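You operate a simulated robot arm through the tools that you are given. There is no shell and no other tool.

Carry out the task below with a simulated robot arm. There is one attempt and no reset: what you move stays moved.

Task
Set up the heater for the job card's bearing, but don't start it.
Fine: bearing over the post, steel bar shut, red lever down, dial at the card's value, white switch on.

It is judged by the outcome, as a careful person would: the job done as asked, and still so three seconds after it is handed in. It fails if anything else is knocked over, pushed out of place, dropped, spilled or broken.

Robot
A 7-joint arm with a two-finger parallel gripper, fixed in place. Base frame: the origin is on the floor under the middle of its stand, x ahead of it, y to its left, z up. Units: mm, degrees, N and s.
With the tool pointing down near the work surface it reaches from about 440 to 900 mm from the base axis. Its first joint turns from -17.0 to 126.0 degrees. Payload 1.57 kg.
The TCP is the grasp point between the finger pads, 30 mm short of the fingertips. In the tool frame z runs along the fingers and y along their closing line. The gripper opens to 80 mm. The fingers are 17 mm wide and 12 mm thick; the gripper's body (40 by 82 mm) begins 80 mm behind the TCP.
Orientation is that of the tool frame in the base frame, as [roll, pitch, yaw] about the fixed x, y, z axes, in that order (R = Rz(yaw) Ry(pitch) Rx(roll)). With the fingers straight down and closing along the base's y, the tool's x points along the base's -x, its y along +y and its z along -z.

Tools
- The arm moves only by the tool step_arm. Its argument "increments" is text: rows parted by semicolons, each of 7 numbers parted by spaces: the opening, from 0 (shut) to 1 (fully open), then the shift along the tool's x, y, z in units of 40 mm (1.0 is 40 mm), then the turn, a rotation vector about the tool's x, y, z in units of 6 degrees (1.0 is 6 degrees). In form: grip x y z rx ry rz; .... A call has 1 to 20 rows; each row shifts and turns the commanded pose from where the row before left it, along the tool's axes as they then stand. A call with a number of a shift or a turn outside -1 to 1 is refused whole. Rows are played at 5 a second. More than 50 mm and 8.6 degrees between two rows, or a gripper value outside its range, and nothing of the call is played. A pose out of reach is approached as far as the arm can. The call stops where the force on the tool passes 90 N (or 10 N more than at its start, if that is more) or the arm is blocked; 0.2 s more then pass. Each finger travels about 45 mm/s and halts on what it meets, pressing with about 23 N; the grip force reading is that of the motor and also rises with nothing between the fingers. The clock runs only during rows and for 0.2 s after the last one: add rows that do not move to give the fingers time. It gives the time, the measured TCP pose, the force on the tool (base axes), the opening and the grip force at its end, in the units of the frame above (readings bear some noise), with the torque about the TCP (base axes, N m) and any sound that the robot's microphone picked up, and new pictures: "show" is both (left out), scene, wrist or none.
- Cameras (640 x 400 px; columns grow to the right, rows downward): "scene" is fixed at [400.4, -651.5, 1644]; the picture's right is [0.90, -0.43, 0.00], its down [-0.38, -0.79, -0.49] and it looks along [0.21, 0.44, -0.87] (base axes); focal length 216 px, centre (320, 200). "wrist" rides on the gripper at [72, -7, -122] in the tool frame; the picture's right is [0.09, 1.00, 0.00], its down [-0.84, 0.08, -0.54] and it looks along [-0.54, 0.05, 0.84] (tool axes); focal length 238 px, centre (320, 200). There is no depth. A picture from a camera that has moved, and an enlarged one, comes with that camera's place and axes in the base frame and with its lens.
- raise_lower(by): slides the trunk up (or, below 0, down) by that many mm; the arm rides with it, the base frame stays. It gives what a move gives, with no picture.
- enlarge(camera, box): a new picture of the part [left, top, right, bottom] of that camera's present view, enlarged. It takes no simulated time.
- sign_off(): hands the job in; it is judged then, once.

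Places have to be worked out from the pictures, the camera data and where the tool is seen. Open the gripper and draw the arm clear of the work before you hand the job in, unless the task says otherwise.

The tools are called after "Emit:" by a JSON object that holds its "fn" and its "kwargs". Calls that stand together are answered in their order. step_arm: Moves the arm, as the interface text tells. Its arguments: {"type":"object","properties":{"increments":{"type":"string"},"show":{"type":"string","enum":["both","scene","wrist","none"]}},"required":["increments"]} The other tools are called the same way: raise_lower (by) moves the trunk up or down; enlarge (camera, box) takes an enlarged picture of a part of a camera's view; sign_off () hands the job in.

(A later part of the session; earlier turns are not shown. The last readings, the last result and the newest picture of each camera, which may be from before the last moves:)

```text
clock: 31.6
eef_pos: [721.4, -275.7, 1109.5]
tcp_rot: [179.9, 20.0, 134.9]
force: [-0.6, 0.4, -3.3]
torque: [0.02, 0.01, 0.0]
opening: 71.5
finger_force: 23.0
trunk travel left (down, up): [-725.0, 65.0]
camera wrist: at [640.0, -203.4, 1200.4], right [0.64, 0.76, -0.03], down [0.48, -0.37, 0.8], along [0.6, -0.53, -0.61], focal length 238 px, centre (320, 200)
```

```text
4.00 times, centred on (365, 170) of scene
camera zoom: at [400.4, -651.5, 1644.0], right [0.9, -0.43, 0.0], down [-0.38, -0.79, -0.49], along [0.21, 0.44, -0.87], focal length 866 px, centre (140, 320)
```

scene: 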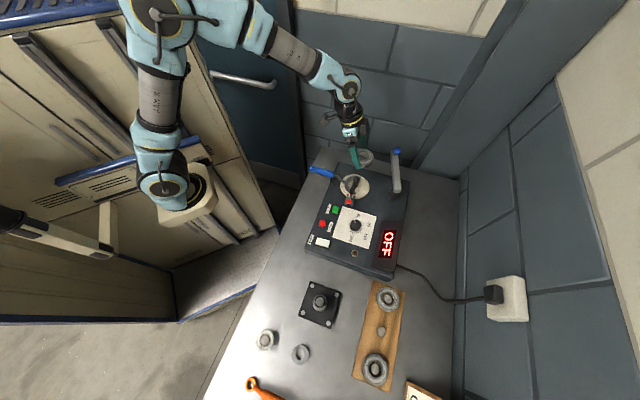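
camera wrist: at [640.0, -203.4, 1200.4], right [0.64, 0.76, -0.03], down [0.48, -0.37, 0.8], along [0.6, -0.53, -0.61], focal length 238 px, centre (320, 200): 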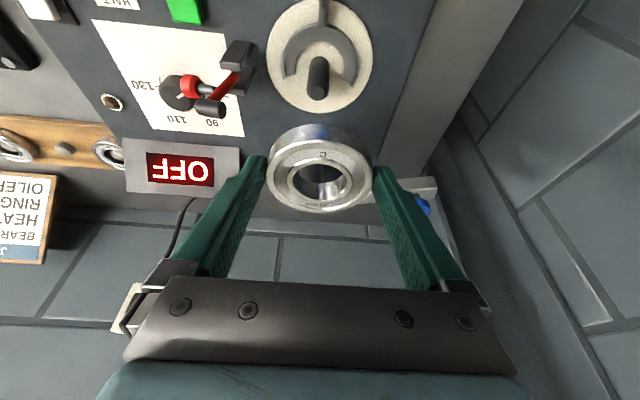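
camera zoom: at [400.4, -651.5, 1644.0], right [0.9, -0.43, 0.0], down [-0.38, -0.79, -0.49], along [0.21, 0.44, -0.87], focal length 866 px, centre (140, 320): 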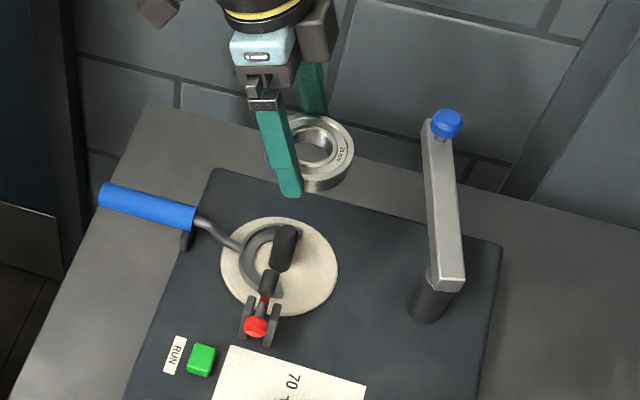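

Combining views: post at about (727,-288), top z≈978, Ø22; disc top z≈918. The held bearing's centre is at (729,-283), so I shift (-2,-6) and lower until its underside is ~15 mm above the post, then re-check.

Emit:
{"fn": "step_arm", "kwargs": {"increments": "0 0.204 -0.046 0.622 0 0 0; 0 0.204 -0.046 0.622 0 0 0; 0 0.204 -0.046 0.622 0 0 0; 0 0 0 0 0 0 0; 0 0 0 0 0 0 0"}}

```text
clock: 32.8
eef_pos: [722.3, -281.0, 1031.6]
tcp_rot: [-180.0, 20.1, 135.1]
force: [0.3, 1.0, -2.2]
torque: [0.0, 0.04, 0.02]
opening: 71.5
finger_force: 23.0
trunk travel left (down, up): [-725.0, 65.0]
camera wrist: at [639.3, -208.5, 1122.1], right [0.64, 0.76, -0.03], down [0.48, -0.37, 0.8], along [0.6, -0.53, -0.61], focal length 238 px, centre (320, 200)
```

scene: 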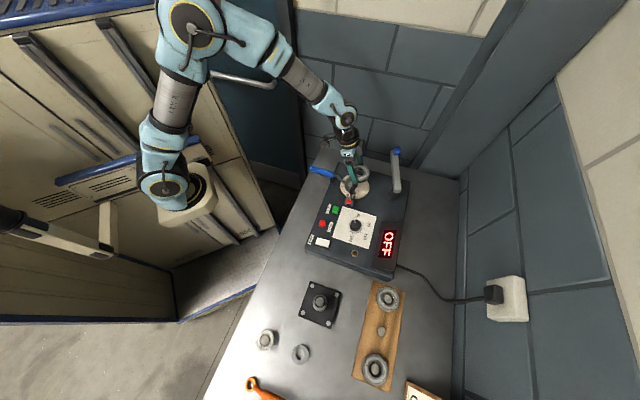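
wrist: 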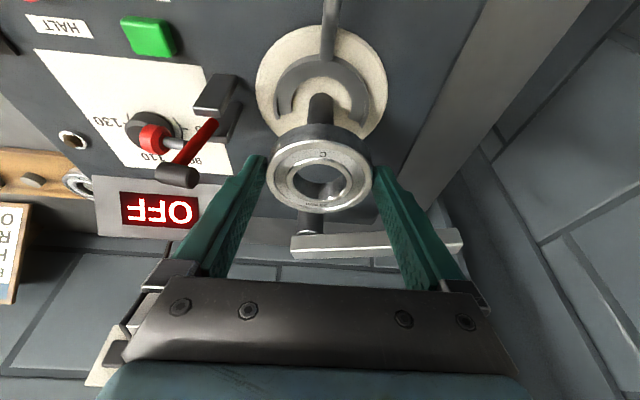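

Emit:
{"fn": "enlarge", "kwargs": {"camera": "wrist", "box": [240, 20, 400, 220]}}

Emit:
{"fn": "enlarge", "kwargs": {"camera": "scene", "box": [320, 140, 410, 220]}}

```text
2.00 times, centred on (320, 120) of wrist
camera zoom: at [639.3, -208.5, 1122.1], right [0.64, 0.76, -0.03], down [0.48, -0.37, 0.8], along [0.6, -0.53, -0.61], focal length 477 px, centre (320, 360)
```

zoom: 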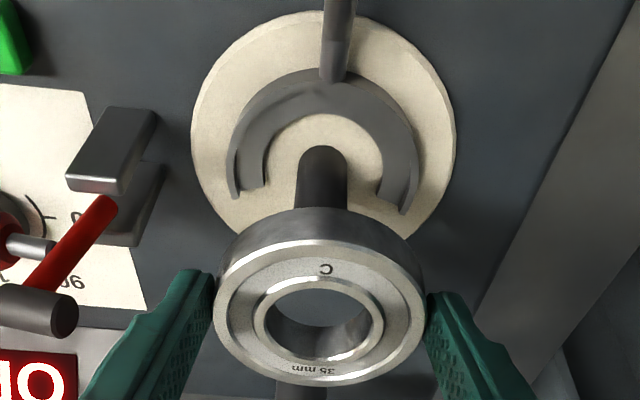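

```text
5.00 times, centred on (365, 180) of scene
camera zoom: at [400.4, -651.5, 1644.0], right [0.9, -0.43, 0.0], down [-0.38, -0.79, -0.49], along [0.21, 0.44, -0.87], focal length 1082 px, centre (95, 300)
```

zoom: 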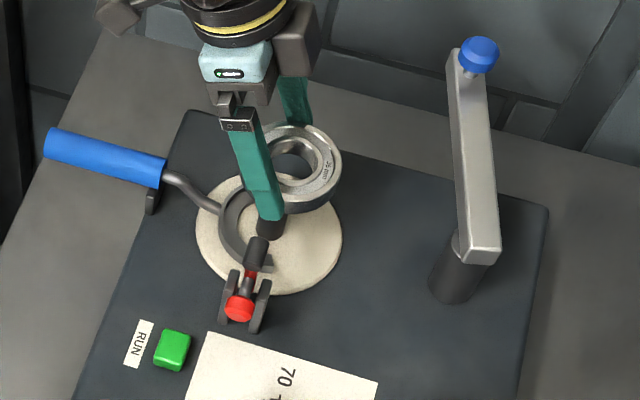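

The perspective-corrected bearing centre is about 3 mm beyond the post along the heater's width; I shift back 2.5 mm and 1.5 mm sideways while lowering 10 mm, then check again.

Emit:
{"fn": "step_arm", "kwargs": {"increments": "0 0.144 -0.0375 0.2135 0 0 0; 0 0 0 0 0 0 0; 0 0 0 0 0 0 0", "show": "wrist"}}

Emit:
{"fn": "enlarge", "kwargs": {"camera": "wrist", "box": [240, 20, 400, 220]}}

Emit:
{"fn": "enlarge", "kwargs": {"camera": "wrist", "box": [260, 110, 380, 220]}}

```text
clock: 33.6
eef_pos: [718.0, -279.9, 1021.7]
tcp_rot: [179.9, 20.0, 135.0]
force: [1.2, -0.5, -3.1]
torque: [0.0, 0.02, 0.0]
opening: 71.7
finger_force: 22.8
trunk travel left (down, up): [-725.0, 65.0]
camera wrist: at [636.5, -207.6, 1111.9], right [0.64, 0.76, -0.03], down [0.48, -0.37, 0.8], along [0.6, -0.53, -0.61], focal length 238 px, centre (320, 200)
```

wrist: 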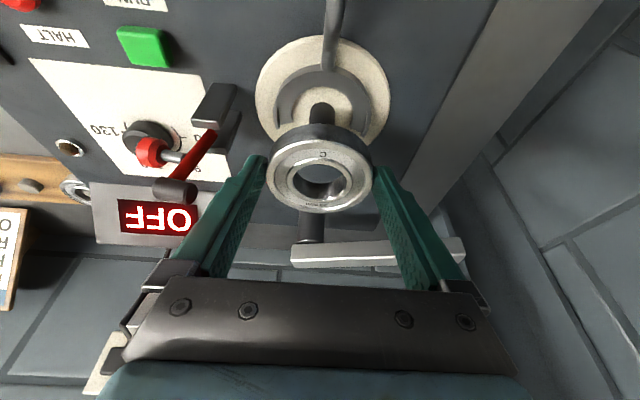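

```text
2.00 times, centred on (320, 120) of wrist
camera zoom: at [636.5, -207.6, 1111.9], right [0.64, 0.76, -0.03], down [0.48, -0.37, 0.8], along [0.6, -0.53, -0.61], focal length 477 px, centre (320, 360)
```

zoom: 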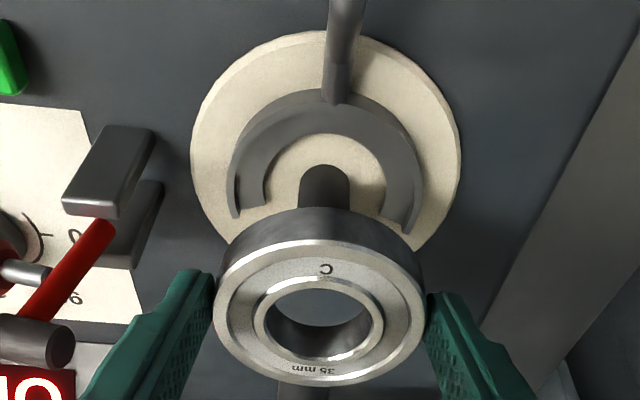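

```text
3.64 times, centred on (320, 165) of wrist
camera zoom: at [636.5, -207.6, 1111.9], right [0.64, 0.76, -0.03], down [0.48, -0.37, 0.8], along [0.6, -0.53, -0.61], focal length 867 px, centre (320, 327)
```

zoom: 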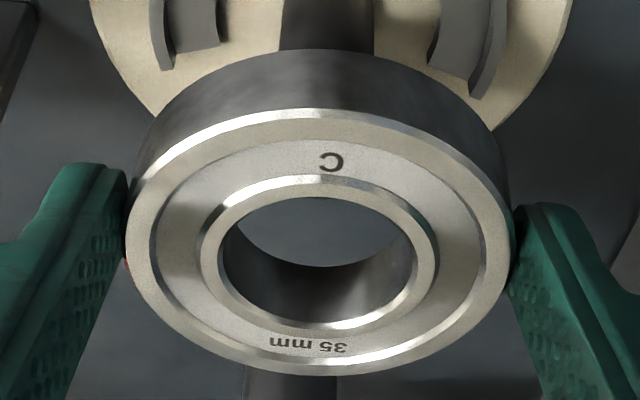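

Both directions now agree within about 1–2 mm. I lower gently another 16 mm and watch the force and whether the post shows inside the bore.

Emit:
{"fn": "step_arm", "kwargs": {"increments": "0 0.068 0 0.188 0 0 0; 0 0.068 0 0.188 0 0 0; 0 0 0 0 0 0 0", "show": "wrist"}}

Emit:
{"fn": "enlarge", "kwargs": {"camera": "wrist", "box": [260, 110, 380, 220]}}

```text
clock: 34.4
eef_pos: [719.3, -280.5, 1006.0]
tcp_rot: [-180.0, 20.0, 135.0]
force: [-0.1, -0.4, -2.6]
torque: [0.0, 0.01, 0.01]
opening: 71.4
finger_force: 23.3
trunk travel left (down, up): [-725.0, 65.0]
camera wrist: at [636.7, -208.3, 1096.1], right [0.64, 0.76, -0.03], down [0.48, -0.37, 0.8], along [0.6, -0.53, -0.61], focal length 238 px, centre (320, 200)
```

wrist: 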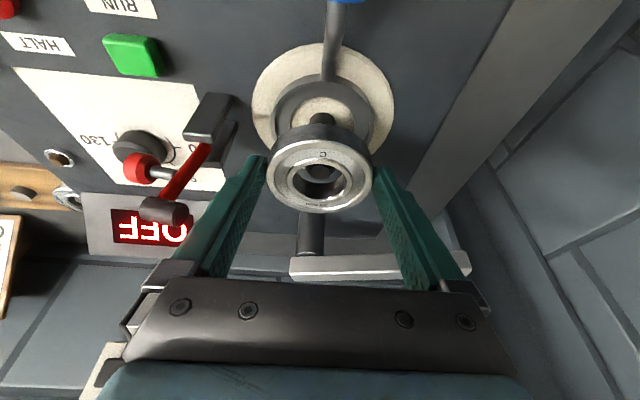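

```text
3.64 times, centred on (320, 165) of wrist
camera zoom: at [636.7, -208.3, 1096.1], right [0.64, 0.76, -0.03], down [0.48, -0.37, 0.8], along [0.6, -0.53, -0.61], focal length 867 px, centre (320, 327)
```

zoom: 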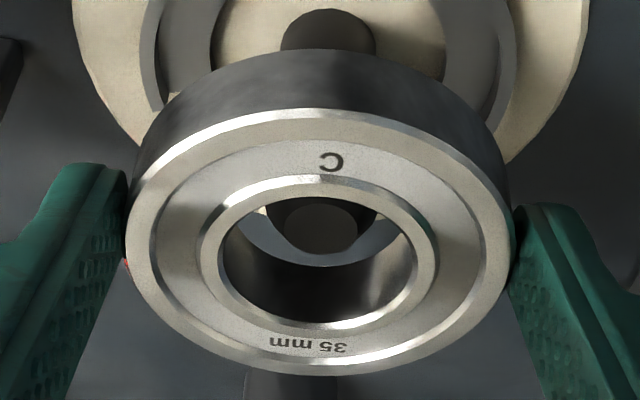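

The post is inside the bore with clear space all round and no contact force. I keep lowering, 30 mm now.

Emit:
{"fn": "step_arm", "kwargs": {"increments": "0 0.0855 0 0.235 0 0 0; 0 0.0855 0 0.235 0 0 0; 0 0.0855 0 0.235 0 0 0; 0 0 0 0 0 0 0", "show": "wrist"}}

Emit:
{"fn": "enlarge", "kwargs": {"camera": "wrist", "box": [260, 110, 380, 220]}}

```text
clock: 35.4
eef_pos: [718.3, -282.3, 975.7]
tcp_rot: [-179.9, 19.9, 135.0]
force: [0.7, 0.6, -2.5]
torque: [0.03, 0.01, 0.04]
opening: 71.8
finger_force: 23.1
trunk travel left (down, up): [-725.0, 65.0]
camera wrist: at [636.8, -208.8, 1066.3], right [0.64, 0.76, -0.03], down [0.48, -0.37, 0.8], along [0.6, -0.53, -0.61], focal length 238 px, centre (320, 200)
```

wrist: 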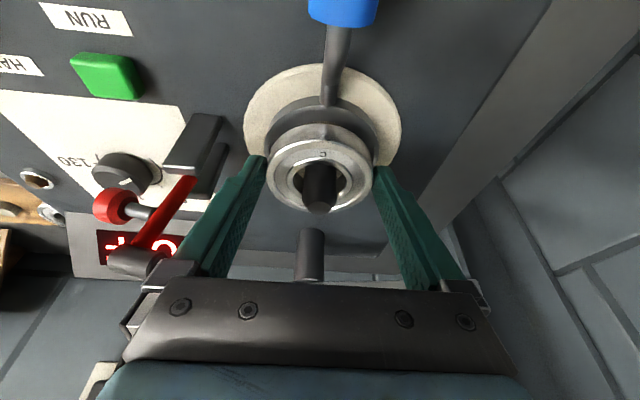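

```text
3.64 times, centred on (320, 165) of wrist
camera zoom: at [636.8, -208.8, 1066.3], right [0.64, 0.76, -0.03], down [0.48, -0.37, 0.8], along [0.6, -0.53, -0.61], focal length 867 px, centre (320, 327)
```

zoom: 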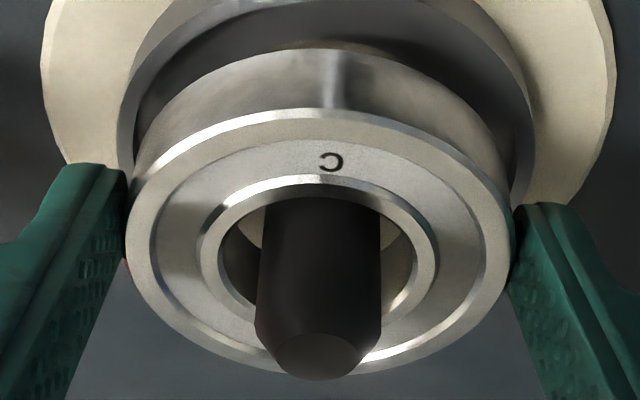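

Centered nicely over the post. I lower 10 mm more, then in 3 mm rows until the bearing touches down.

Emit:
{"fn": "step_arm", "kwargs": {"increments": "0 0.0855 0 0.235 0 0 0; 0 0.0256 0 0.0705 0 0 0; 0 0 0 0 0 0 0", "show": "wrist"}}

Emit:
{"fn": "enlarge", "kwargs": {"camera": "wrist", "box": [240, 60, 400, 220]}}

```text
clock: 36.2
eef_pos: [719.2, -280.6, 968.3]
tcp_rot: [179.7, 20.4, 134.9]
force: [-9.9, 4.2, 54.5]
torque: [-1.06, 1.36, -0.38]
opening: 71.8
finger_force: 22.9
trunk travel left (down, up): [-725.0, 65.0]
camera wrist: at [636.3, -208.8, 1057.5], right [0.64, 0.76, -0.03], down [0.47, -0.37, 0.8], along [0.6, -0.53, -0.6], focal length 238 px, centre (320, 200)
```

wrist: 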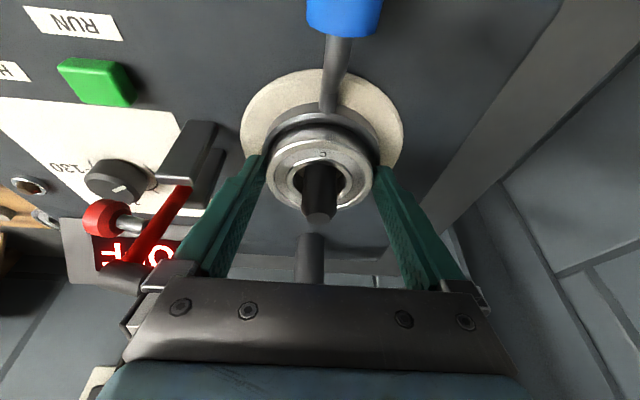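

```text
2.50 times, centred on (320, 140) of wrist
camera zoom: at [636.3, -208.8, 1057.5], right [0.64, 0.76, -0.03], down [0.47, -0.37, 0.8], along [0.6, -0.53, -0.6], focal length 596 px, centre (320, 350)
```

zoom: 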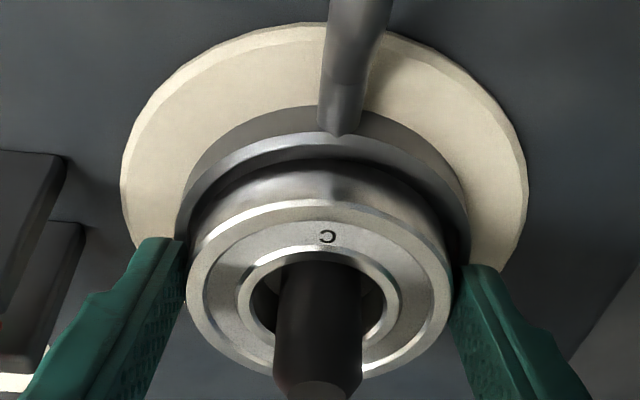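

It touched down (54 N as I overshot about 5 mm), resting on the horseshoe with the post well through the bore. I back off 4.5 mm to relieve the force before opening.

Emit:
{"fn": "step_arm", "kwargs": {"increments": "0 -0.0385 0 -0.106 0 0 0; 0 0 0 0 0 0 0; 0 0 0 0 0 0 0", "show": "none"}}

```text
clock: 37.0
eef_pos: [718.8, -282.0, 966.5]
tcp_rot: [179.9, 20.1, 135.0]
force: [1.2, -1.6, 31.3]
torque: [-0.34, 0.15, 0.02]
opening: 71.4
finger_force: 22.7
trunk travel left (down, up): [-725.0, 65.0]
```

Emit:
{"fn": "step_arm", "kwargs": {"increments": "0 -0.0171 0 -0.047 0 0 0; 0 0 0 0 0 0 0; 0 0 0 0 0 0 0", "show": "none"}}

```text
clock: 37.8
eef_pos: [718.8, -280.5, 967.7]
tcp_rot: [-179.9, 19.9, 135.0]
force: [4.1, -0.1, 6.0]
torque: [0.19, -0.31, -0.14]
opening: 71.7
finger_force: 22.7
trunk travel left (down, up): [-725.0, 65.0]
```

Only 6 N remains. I open the gripper fully now and look.

Emit:
{"fn": "step_arm", "kwargs": {"increments": "0.95 0 0 0 0 0 0; 1 0 0 0 0 0 0; 1 0 0 0 0 0 0; 1 0 0 0 0 0 0", "show": "wrist"}}

Emit:
{"fn": "enlarge", "kwargs": {"camera": "wrist", "box": [240, 60, 400, 220]}}

```text
clock: 38.8
eef_pos: [719.6, -281.8, 968.9]
tcp_rot: [180.0, 20.0, 135.0]
force: [0.4, 0.2, -0.4]
torque: [-0.02, -0.01, 0.0]
opening: 79.9
finger_force: 0.1
trunk travel left (down, up): [-725.0, 65.0]
camera wrist: at [637.4, -209.2, 1059.5], right [0.64, 0.76, -0.03], down [0.48, -0.37, 0.8], along [0.6, -0.53, -0.61], focal length 238 px, centre (320, 200)
```

wrist: 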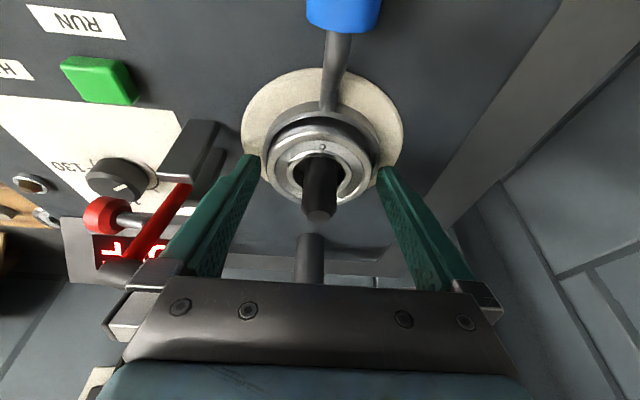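

```text
2.50 times, centred on (320, 140) of wrist
camera zoom: at [637.4, -209.2, 1059.5], right [0.64, 0.76, -0.03], down [0.48, -0.37, 0.8], along [0.6, -0.53, -0.61], focal length 596 px, centre (320, 350)
```

zoom: 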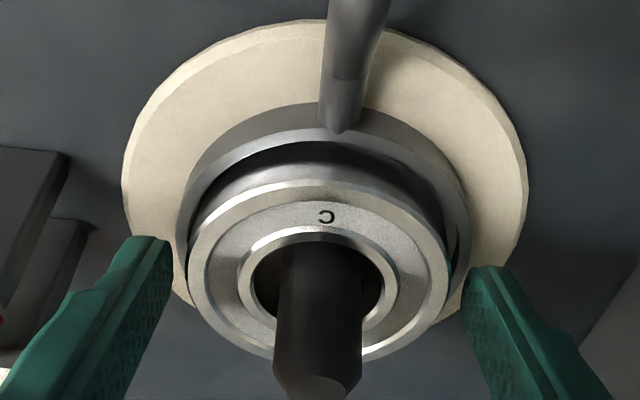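

The bearing settled flat on the horseshoe, centred on the post. I withdraw straight up with the gripper open.

Emit:
{"fn": "step_arm", "kwargs": {"increments": "1 -0.1 0 -0.25 0 0 0; 1 -0.342 0 -0.93 0 0 0; 1 -0.342 0 -0.93 0 0 0; 1 -0.342 0 -0.93 0 0 0; 1 0 0 0 0 0 0"}}

Emit:
{"fn": "enlarge", "kwargs": {"camera": "wrist", "box": [100, 0, 400, 160]}}

Emit:
{"fn": "enlarge", "kwargs": {"camera": "scene", "box": [310, 130, 420, 220]}}

```text
clock: 40.0
eef_pos: [719.7, -281.0, 1098.7]
tcp_rot: [-179.9, 20.0, 135.0]
force: [0.1, 0.1, 0.8]
torque: [0.02, -0.01, 0.0]
opening: 79.9
finger_force: 0.0
trunk travel left (down, up): [-725.0, 65.0]
camera wrist: at [637.7, -208.9, 1189.4], right [0.64, 0.76, -0.03], down [0.48, -0.37, 0.8], along [0.6, -0.53, -0.6], focal length 238 px, centre (320, 200)
```

scene: 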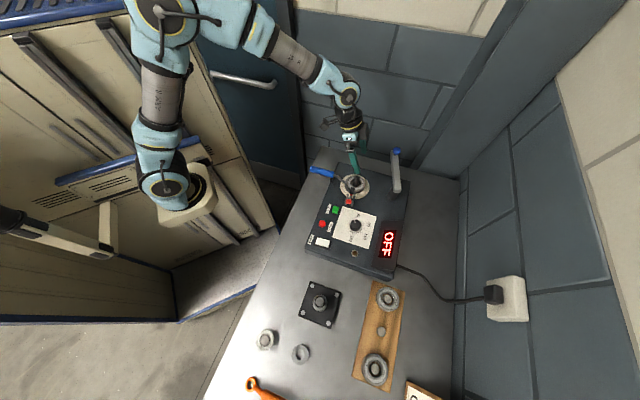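
wrist: 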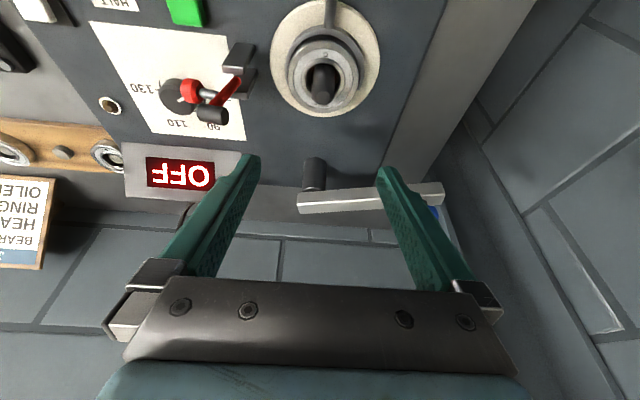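

```text
2.13 times, centred on (250, 80) of wrist
camera zoom: at [637.7, -208.9, 1189.4], right [0.64, 0.76, -0.03], down [0.48, -0.37, 0.8], along [0.6, -0.53, -0.6], focal length 508 px, centre (469, 456)
```

zoom: 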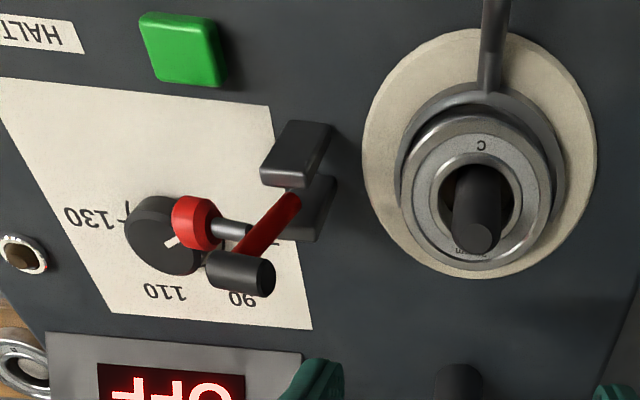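

```text
4.44 times, centred on (365, 175) of scene
camera zoom: at [400.4, -651.5, 1644.0], right [0.9, -0.43, 0.0], down [-0.38, -0.79, -0.49], along [0.21, 0.44, -0.87], focal length 962 px, centre (120, 311)
```

zoom: 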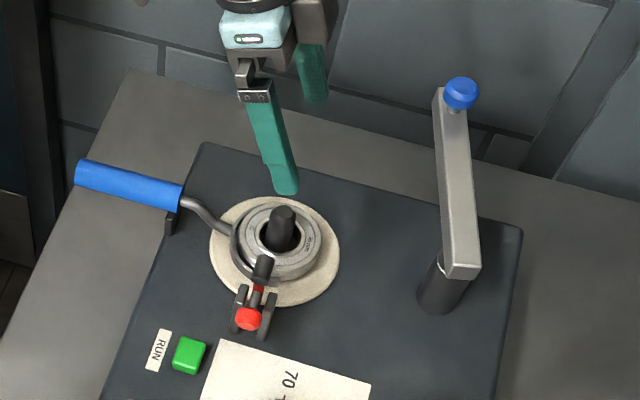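

Bearing is seated with the post through it. Now I study the bar and its knob.

Emit:
{"fn": "enlarge", "kwargs": {"camera": "wrist", "box": [280, 140, 480, 240]}}

Emit:
{"fn": "enlarge", "kwargs": {"camera": "scene", "box": [370, 130, 430, 210]}}

```text
3.20 times, centred on (380, 190) of wrist
camera zoom: at [637.7, -208.9, 1189.4], right [0.64, 0.76, -0.03], down [0.48, -0.37, 0.8], along [0.6, -0.53, -0.6], focal length 763 px, centre (128, 232)
```

zoom: 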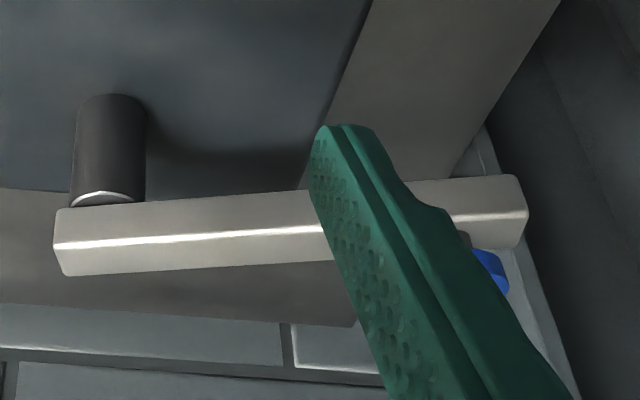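

```text
5.00 times, centred on (400, 170) of scene
camera zoom: at [400.4, -651.5, 1644.0], right [0.9, -0.43, 0.0], down [-0.38, -0.79, -0.49], along [0.21, 0.44, -0.87], focal length 1082 px, centre (-80, 350)
```

zoom: 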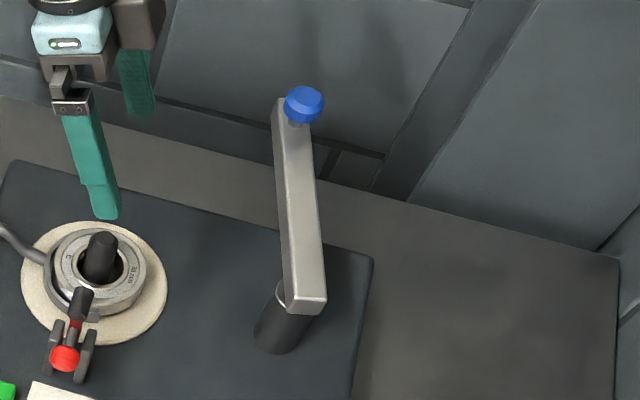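

Bar: top z≈1000, pivot about (834,-391), pointing at 58° now; the post lies at 136° from the pivot, so it must swing about 78° counter-clockwise. I close the fingers, turn the tool outward (tilt 30°, yaw 160°) and hover beyond the bar's outer side.

Emit:
{"fn": "step_arm", "kwargs": {"increments": "0 0 0 0 -0.291 0 -0.799; 0 0 0 0 -0.291 0 -0.799; 0 0 0 0 -0.291 0 -0.799; 0 0 0 0 -0.291 0 -0.799; 0 0 0 0 -0.291 0 -0.799; 0 0 0 0 0 -1 0; 0 0 0 0 0 -0.667 0; 0 -0.863 0.12 0.435 0 0 0; 0 -0.863 0.12 0.435 0 0 0; 0 -0.863 0.12 0.435 0 0 0; 0 -0.863 0.12 0.435 0 0 0; 0 -0.863 0.12 0.435 0 0 0; 0 0 0 0 0 0 0; 0 0 0 0 0 0 0"}}

```text
clock: 43.0
eef_pos: [906.3, -321.6, 1108.9]
tcp_rot: [-180.0, 29.9, 160.5]
force: [0.0, -1.6, 0.0]
torque: [0.0, 0.02, 0.03]
opening: 0.0
finger_force: 21.8
trunk travel left (down, up): [-725.0, 65.0]
camera wrist: at [788.4, -287.7, 1179.3], right [0.26, 0.97, -0.05], down [0.45, -0.08, 0.89], along [0.85, -0.25, -0.46], focal length 238 px, centre (320, 200)
```

scene: 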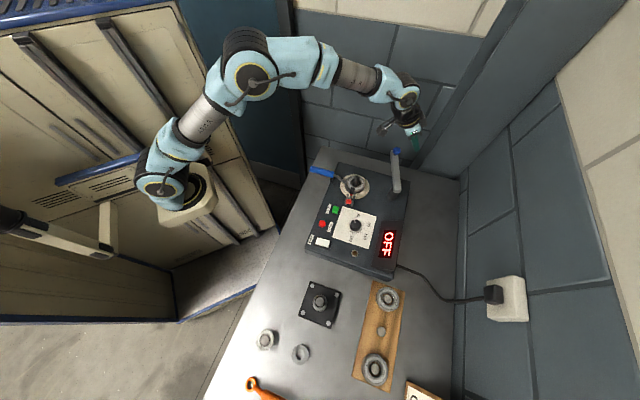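
wrist: 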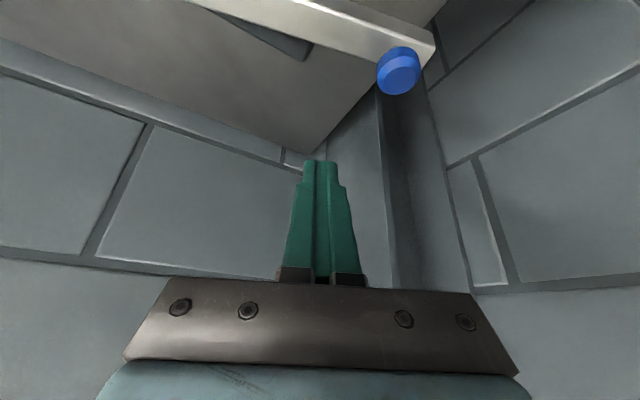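

Emit:
{"fn": "enlarge", "kwargs": {"camera": "wrist", "box": [200, 0, 460, 190]}}

Emit:
{"fn": "enlarge", "kwargs": {"camera": "scene", "box": [360, 90, 440, 210]}}

```text
2.11 times, centred on (330, 95) of wrist
camera zoom: at [788.4, -287.7, 1179.3], right [0.26, 0.97, -0.05], down [0.45, -0.08, 0.89], along [0.85, -0.25, -0.46], focal length 502 px, centre (299, 421)
```

zoom: 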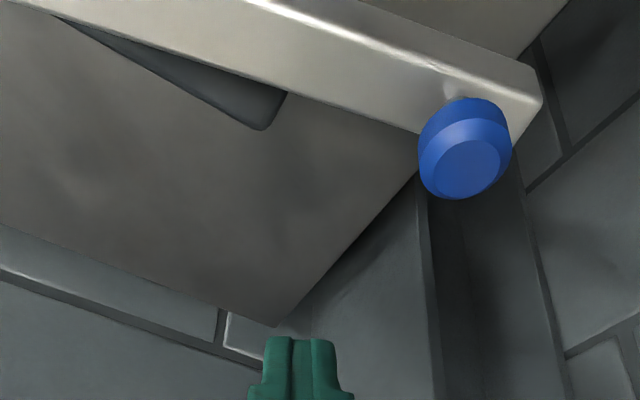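

```text
3.33 times, centred on (400, 150) of scene
camera zoom: at [400.4, -651.5, 1644.0], right [0.9, -0.43, 0.0], down [-0.38, -0.79, -0.49], along [0.21, 0.44, -0.87], focal length 721 px, centre (53, 367)
```

zoom: 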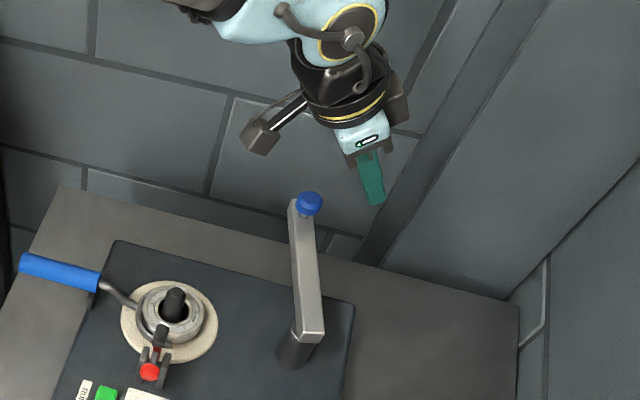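

Reached. From this view the bar's outer edge is ~18 mm clear of the finger's descent line. I go straight down 97 mm beside it.

Emit:
{"fn": "step_arm", "kwargs": {"increments": "0 0.404 0 0.70 0 0 0; 0 0.404 0 0.70 0 0 0; 0 0.404 0 0.70 0 0 0; 0 0 0 0 0 0 0"}}

Emit:
{"fn": "enlarge", "kwargs": {"camera": "scene", "box": [360, 110, 440, 210]}}

Emit:
{"fn": "enlarge", "kwargs": {"camera": "wrist", "box": [220, 90, 420, 240]}}

```text
clock: 44.0
eef_pos: [908.2, -323.2, 1011.5]
tcp_rot: [-179.9, 30.0, 160.4]
force: [0.2, -0.6, 0.2]
torque: [-0.03, -0.03, -0.01]
opening: 0.3
finger_force: 21.7
trunk travel left (down, up): [-725.0, 65.0]
camera wrist: at [790.2, -288.6, 1082.1], right [0.26, 0.96, -0.05], down [0.45, -0.08, 0.89], along [0.85, -0.25, -0.46], focal length 238 px, centre (320, 200)
```

scene: 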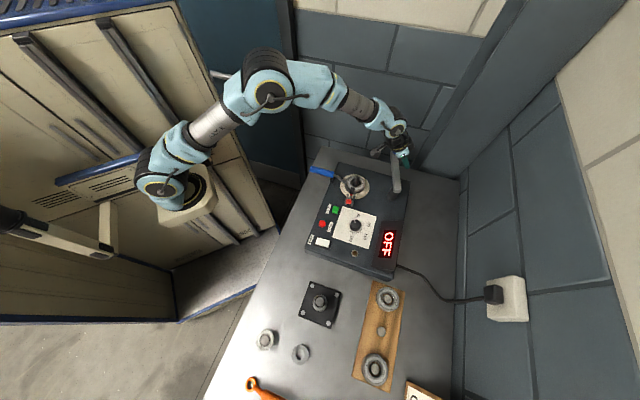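
wrist: 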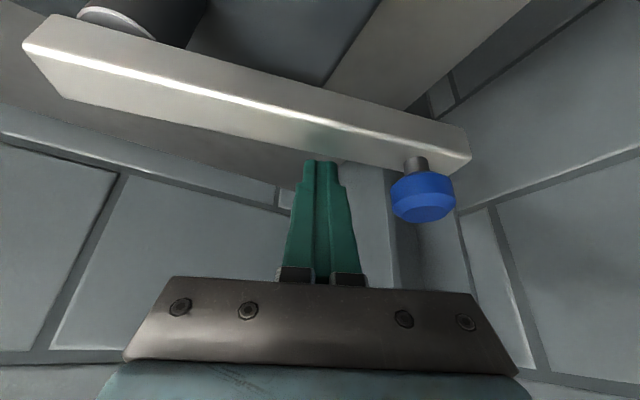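

```text
4.00 times, centred on (400, 160) of scene
camera zoom: at [400.4, -651.5, 1644.0], right [0.9, -0.43, 0.0], down [-0.38, -0.79, -0.49], along [0.21, 0.44, -0.87], focal length 866 px, centre (0, 360)
```

zoom: 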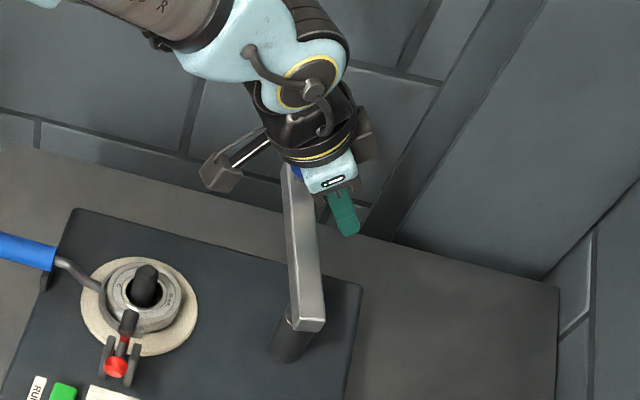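

```text
2.67 times, centred on (320, 165) of wrist
camera zoom: at [790.2, -288.6, 1082.1], right [0.26, 0.96, -0.05], down [0.45, -0.08, 0.89], along [0.85, -0.25, -0.46], focal length 636 px, centre (320, 293)
```

zoom: 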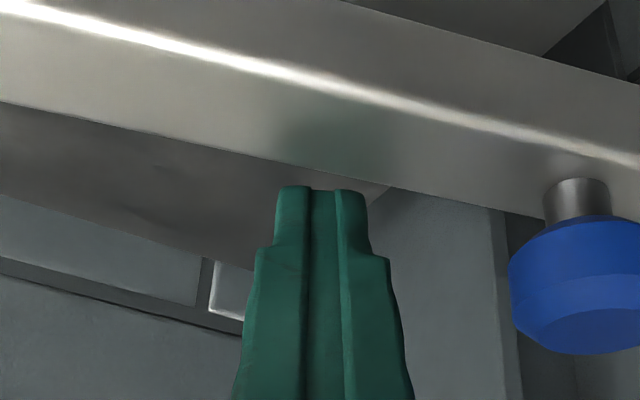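

The fingers hang beside the bar's outer side. I now draw them inward along the bar's arc (pivot ≈(830,-388)), the first ~30°, and check.

Emit:
{"fn": "step_arm", "kwargs": {"increments": "0 0.288 0.0705 -0.166 0 0 0; 0 0.336 0.1675 -0.194 0 0 0; 0 0.3625 0.1035 -0.209 0 0 0; 0 0 0 0 0 0 0"}}

Emit:
{"fn": "enlarge", "kwargs": {"camera": "scene", "box": [330, 110, 430, 220]}}

```text
clock: 45.0
eef_pos: [869.5, -292.8, 1011.2]
tcp_rot: [-179.9, 29.9, 160.3]
force: [-0.2, 0.9, 0.6]
torque: [-0.01, -0.01, 0.02]
opening: 0.2
finger_force: 21.2
trunk travel left (down, up): [-725.0, 65.0]
camera wrist: at [751.6, -259.3, 1081.8], right [0.26, 0.97, -0.05], down [0.45, -0.08, 0.89], along [0.85, -0.25, -0.46], focal length 238 px, centre (320, 200)
```

scene: 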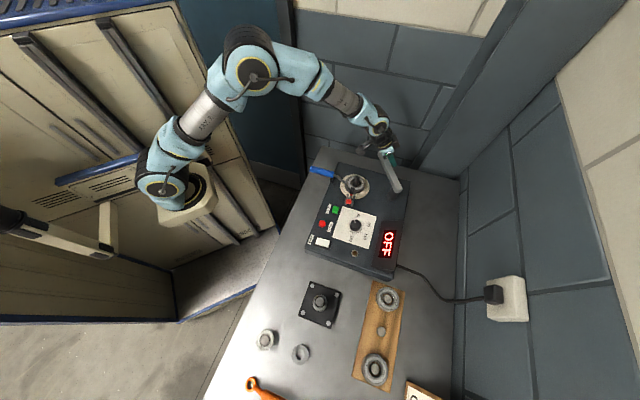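
wrist: 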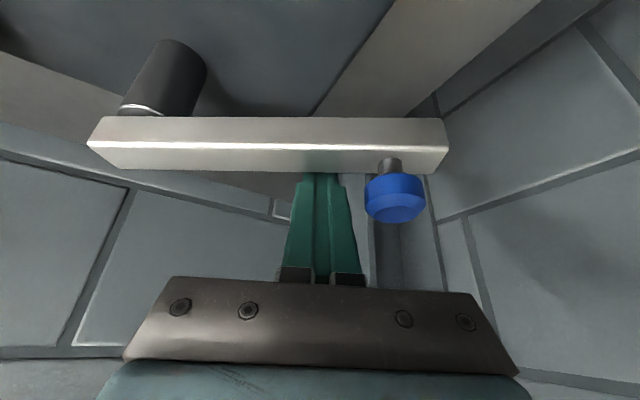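

```text
3.64 times, centred on (380, 165) of scene
camera zoom: at [400.4, -651.5, 1644.0], right [0.9, -0.43, 0.0], down [-0.38, -0.79, -0.49], along [0.21, 0.44, -0.87], focal length 787 px, centre (102, 327)
```

zoom: 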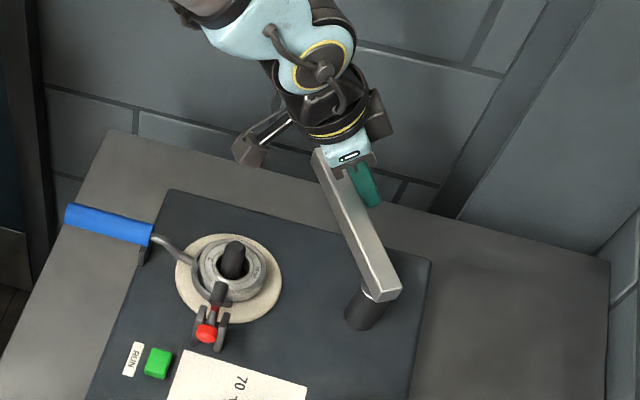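

The bar swings freely. I continue along the arc.

Emit:
{"fn": "step_arm", "kwargs": {"increments": "0 0.375 0.032 -0.2166 0 0 0; 0 0.374 -0.039 -0.216 0 0 0; 0 0.3644 -0.1145 -0.2104 0 0 0; 0 0 0 0 0 0 0"}}

Emit:
{"fn": "enlarge", "kwargs": {"camera": "scene", "box": [330, 110, 430, 220]}}

```text
clock: 46.0
eef_pos: [819.9, -281.9, 1011.6]
tcp_rot: [-179.9, 29.9, 160.4]
force: [0.2, 0.5, -0.1]
torque: [0.0, 0.01, 0.02]
opening: 0.1
finger_force: 21.6
trunk travel left (down, up): [-725.0, 65.0]
camera wrist: at [701.2, -247.8, 1082.8], right [0.26, 0.97, -0.05], down [0.45, -0.08, 0.89], along [0.85, -0.25, -0.46], focal length 238 px, centre (320, 200)
```

scene: 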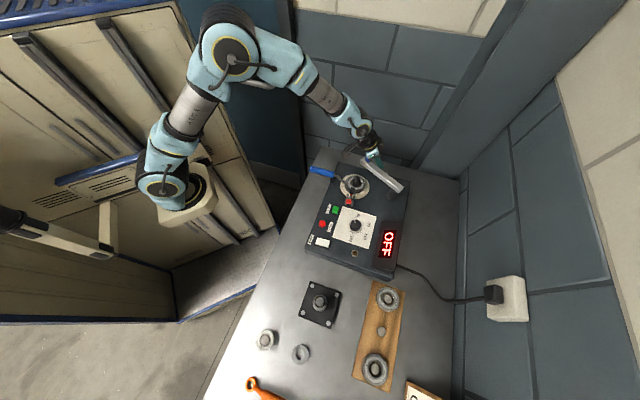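
wrist: 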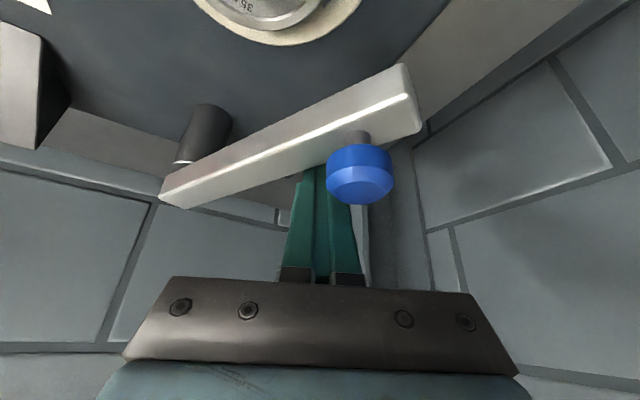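

```text
3.64 times, centred on (380, 165) of scene
camera zoom: at [400.4, -651.5, 1644.0], right [0.9, -0.43, 0.0], down [-0.38, -0.79, -0.49], along [0.21, 0.44, -0.87], focal length 787 px, centre (102, 327)
```

zoom: 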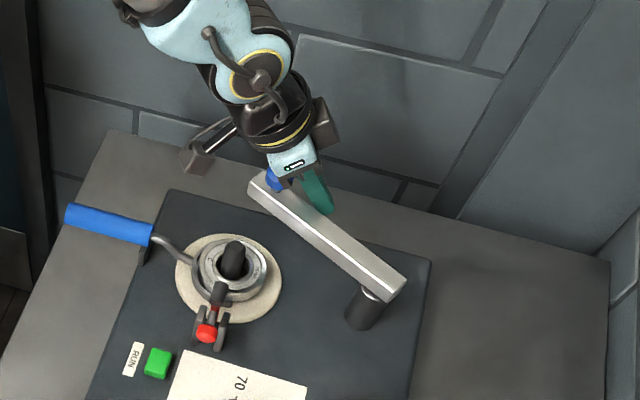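

Emit:
{"fn": "step_arm", "kwargs": {"increments": "0 0.3408 -0.184 -0.1968 0 0 0; 0 0.3105 -0.246 -0.179 0 0 0; 0 0 0 0 0 0 0"}}

Emit:
{"fn": "enlarge", "kwargs": {"camera": "scene", "box": [330, 110, 430, 220]}}

```text
clock: 46.8
eef_pos: [784.4, -288.9, 1010.5]
tcp_rot: [180.0, 30.1, 160.5]
force: [-0.1, -0.1, 0.6]
torque: [-0.02, 0.0, 0.0]
opening: 0.2
finger_force: 21.3
trunk travel left (down, up): [-725.0, 65.0]
camera wrist: at [667.6, -254.0, 1082.0], right [0.26, 0.97, -0.05], down [0.45, -0.08, 0.89], along [0.85, -0.25, -0.46], focal length 238 px, centre (320, 200)
```

scene: 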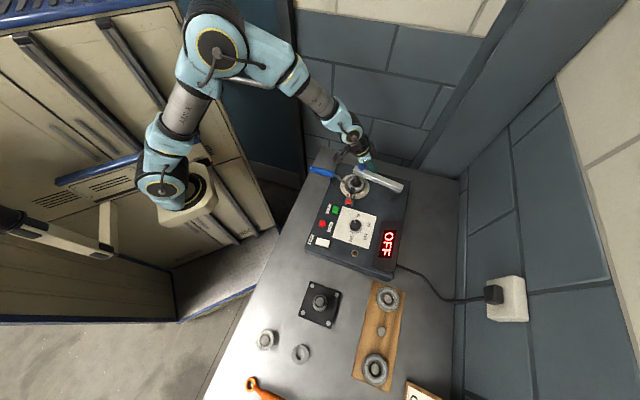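
wrist: 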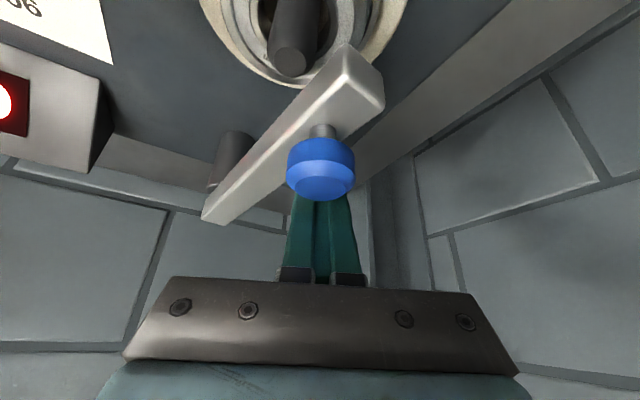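

```text
3.64 times, centred on (380, 165) of scene
camera zoom: at [400.4, -651.5, 1644.0], right [0.9, -0.43, 0.0], down [-0.38, -0.79, -0.49], along [0.21, 0.44, -0.87], focal length 787 px, centre (102, 327)
```

zoom: 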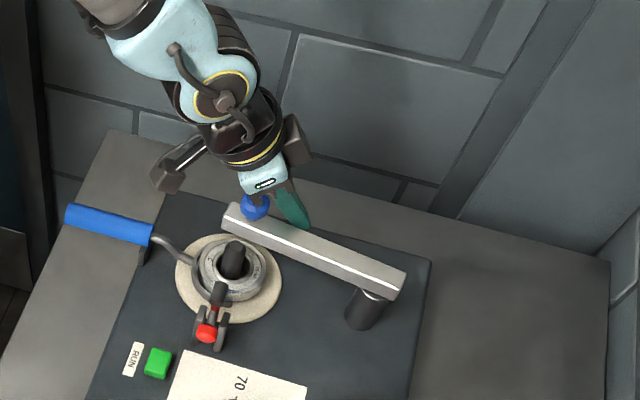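

About 8° to go; I push on in smaller rows, watching for contact of bar and post.

Emit:
{"fn": "step_arm", "kwargs": {"increments": "0 0.11 -0.1178 -0.0633 0 0 0; 0 0.11 -0.1178 -0.0633 0 0 0; 0 0 0 0 0 0 0"}}

Emit:
{"fn": "enlarge", "kwargs": {"camera": "scene", "box": [330, 130, 430, 220]}}

Emit:
{"fn": "enlarge", "kwargs": {"camera": "wrist", "box": [180, 0, 420, 200]}}

```text
clock: 47.6
eef_pos: [773.8, -293.9, 1013.4]
tcp_rot: [-180.0, 30.0, 160.5]
force: [-0.1, 0.0, -0.9]
torque: [0.02, 0.02, -0.01]
opening: 0.1
finger_force: 21.2
trunk travel left (down, up): [-725.0, 65.0]
camera wrist: at [655.2, -259.4, 1082.5], right [0.26, 0.96, -0.05], down [0.45, -0.08, 0.89], along [0.85, -0.25, -0.46], focal length 238 px, centre (320, 200)
```

scene: 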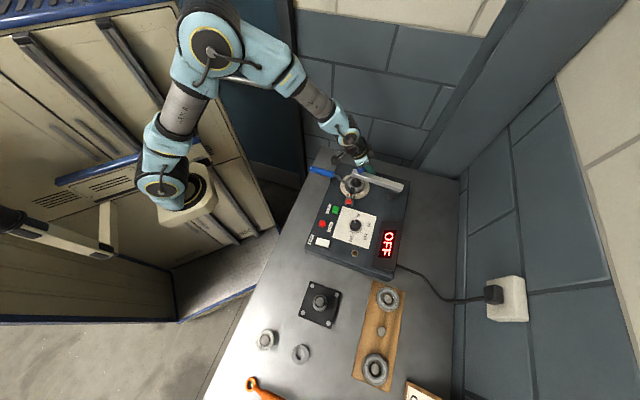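
wrist: 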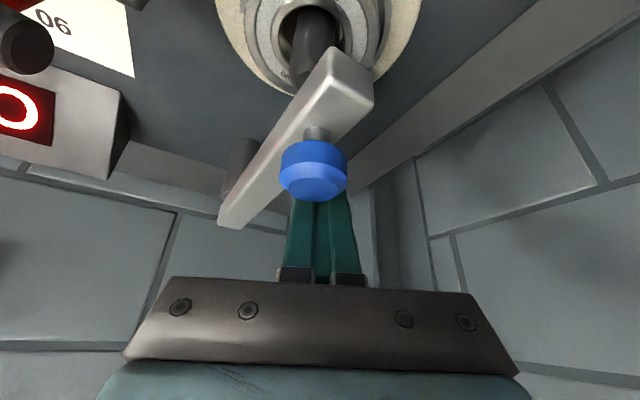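

```text
4.44 times, centred on (380, 175) of scene
camera zoom: at [400.4, -651.5, 1644.0], right [0.9, -0.43, 0.0], down [-0.38, -0.79, -0.49], along [0.21, 0.44, -0.87], focal length 962 px, centre (53, 311)
```

zoom: 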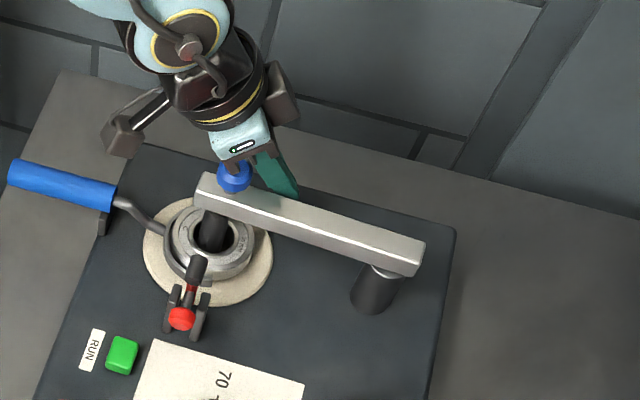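

```text
2.00 times, centred on (300, 100) of wrist
camera zoom: at [655.2, -259.4, 1082.5], right [0.26, 0.96, -0.05], down [0.45, -0.08, 0.89], along [0.85, -0.25, -0.46], focal length 477 px, centre (360, 400)
```

zoom: 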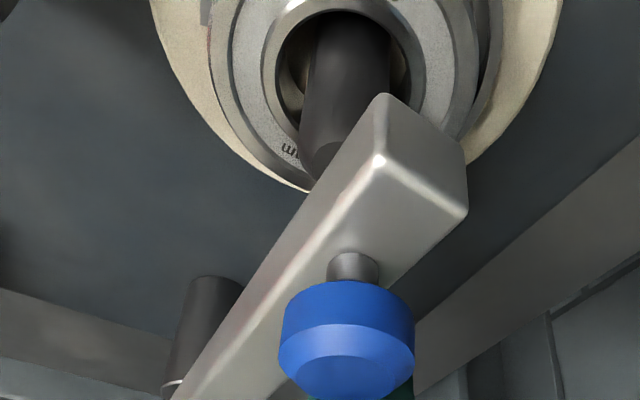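

The bar is at about 133°; the post is at about 136°. I nudge on in small rows and watch for an end stop.

Emit:
{"fn": "step_arm", "kwargs": {"increments": "0 0.03 -0.066 -0.017 0 0 0; 0 0.03 -0.066 -0.017 0 0 0; 0 0 0 0 0 0 0"}}

Emit:
{"fn": "enlarge", "kwargs": {"camera": "scene", "box": [330, 130, 430, 220]}}

Emit:
{"fn": "enlarge", "kwargs": {"camera": "wrist", "box": [180, 0, 420, 200]}}

```text
clock: 48.4
eef_pos: [769.6, -297.8, 1011.7]
tcp_rot: [180.0, 30.1, 160.4]
force: [0.7, 0.8, -0.3]
torque: [0.02, 0.02, 0.03]
opening: 0.0
finger_force: 21.3
trunk travel left (down, up): [-725.0, 65.0]
camera wrist: at [650.9, -263.6, 1082.5], right [0.26, 0.97, -0.05], down [0.45, -0.08, 0.89], along [0.85, -0.25, -0.46], focal length 238 px, centre (320, 200)
```

scene: 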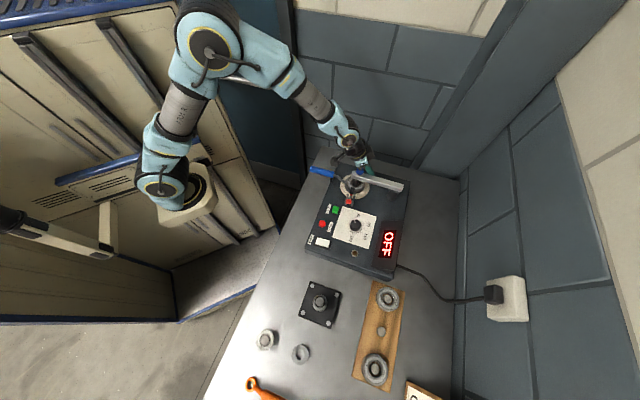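
wrist: 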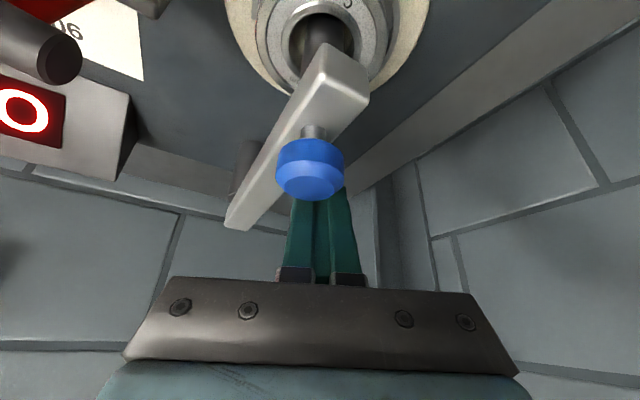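

```text
4.44 times, centred on (380, 175) of scene
camera zoom: at [400.4, -651.5, 1644.0], right [0.9, -0.43, 0.0], down [-0.38, -0.79, -0.49], along [0.21, 0.44, -0.87], focal length 962 px, centre (53, 311)
```

zoom: 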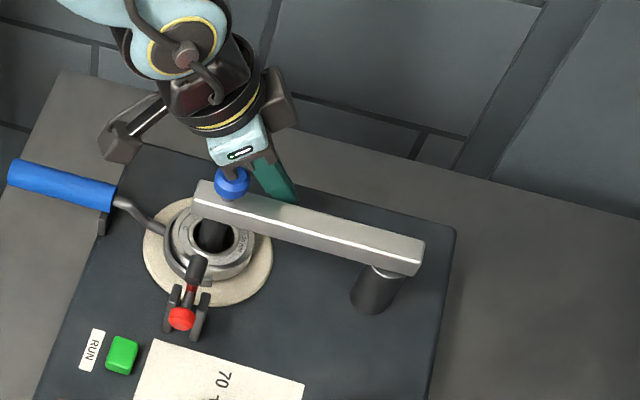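

```text
2.00 times, centred on (300, 100) of wrist
camera zoom: at [650.9, -263.6, 1082.5], right [0.26, 0.97, -0.05], down [0.45, -0.08, 0.89], along [0.85, -0.25, -0.46], focal length 477 px, centre (360, 400)
```

zoom: 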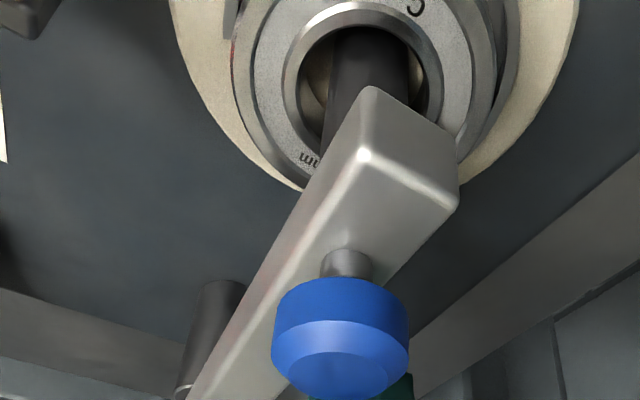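

The bar's axis now passes over the post to within ~1 mm by my reckoning. One more tiny nudge tells me whether there is an end stop here.

Emit:
{"fn": "step_arm", "kwargs": {"increments": "0 0.0148 -0.0334 -0.0086 0 0 0; 0 0 0 0 0 0 0", "show": "none"}}

```text
clock: 49.0
eef_pos: [770.1, -299.4, 1012.9]
tcp_rot: [180.0, 30.0, 160.5]
force: [4.8, 4.8, -3.6]
torque: [0.06, -0.07, -0.01]
opening: 0.0
finger_force: 21.7
trunk travel left (down, up): [-725.0, 65.0]
```

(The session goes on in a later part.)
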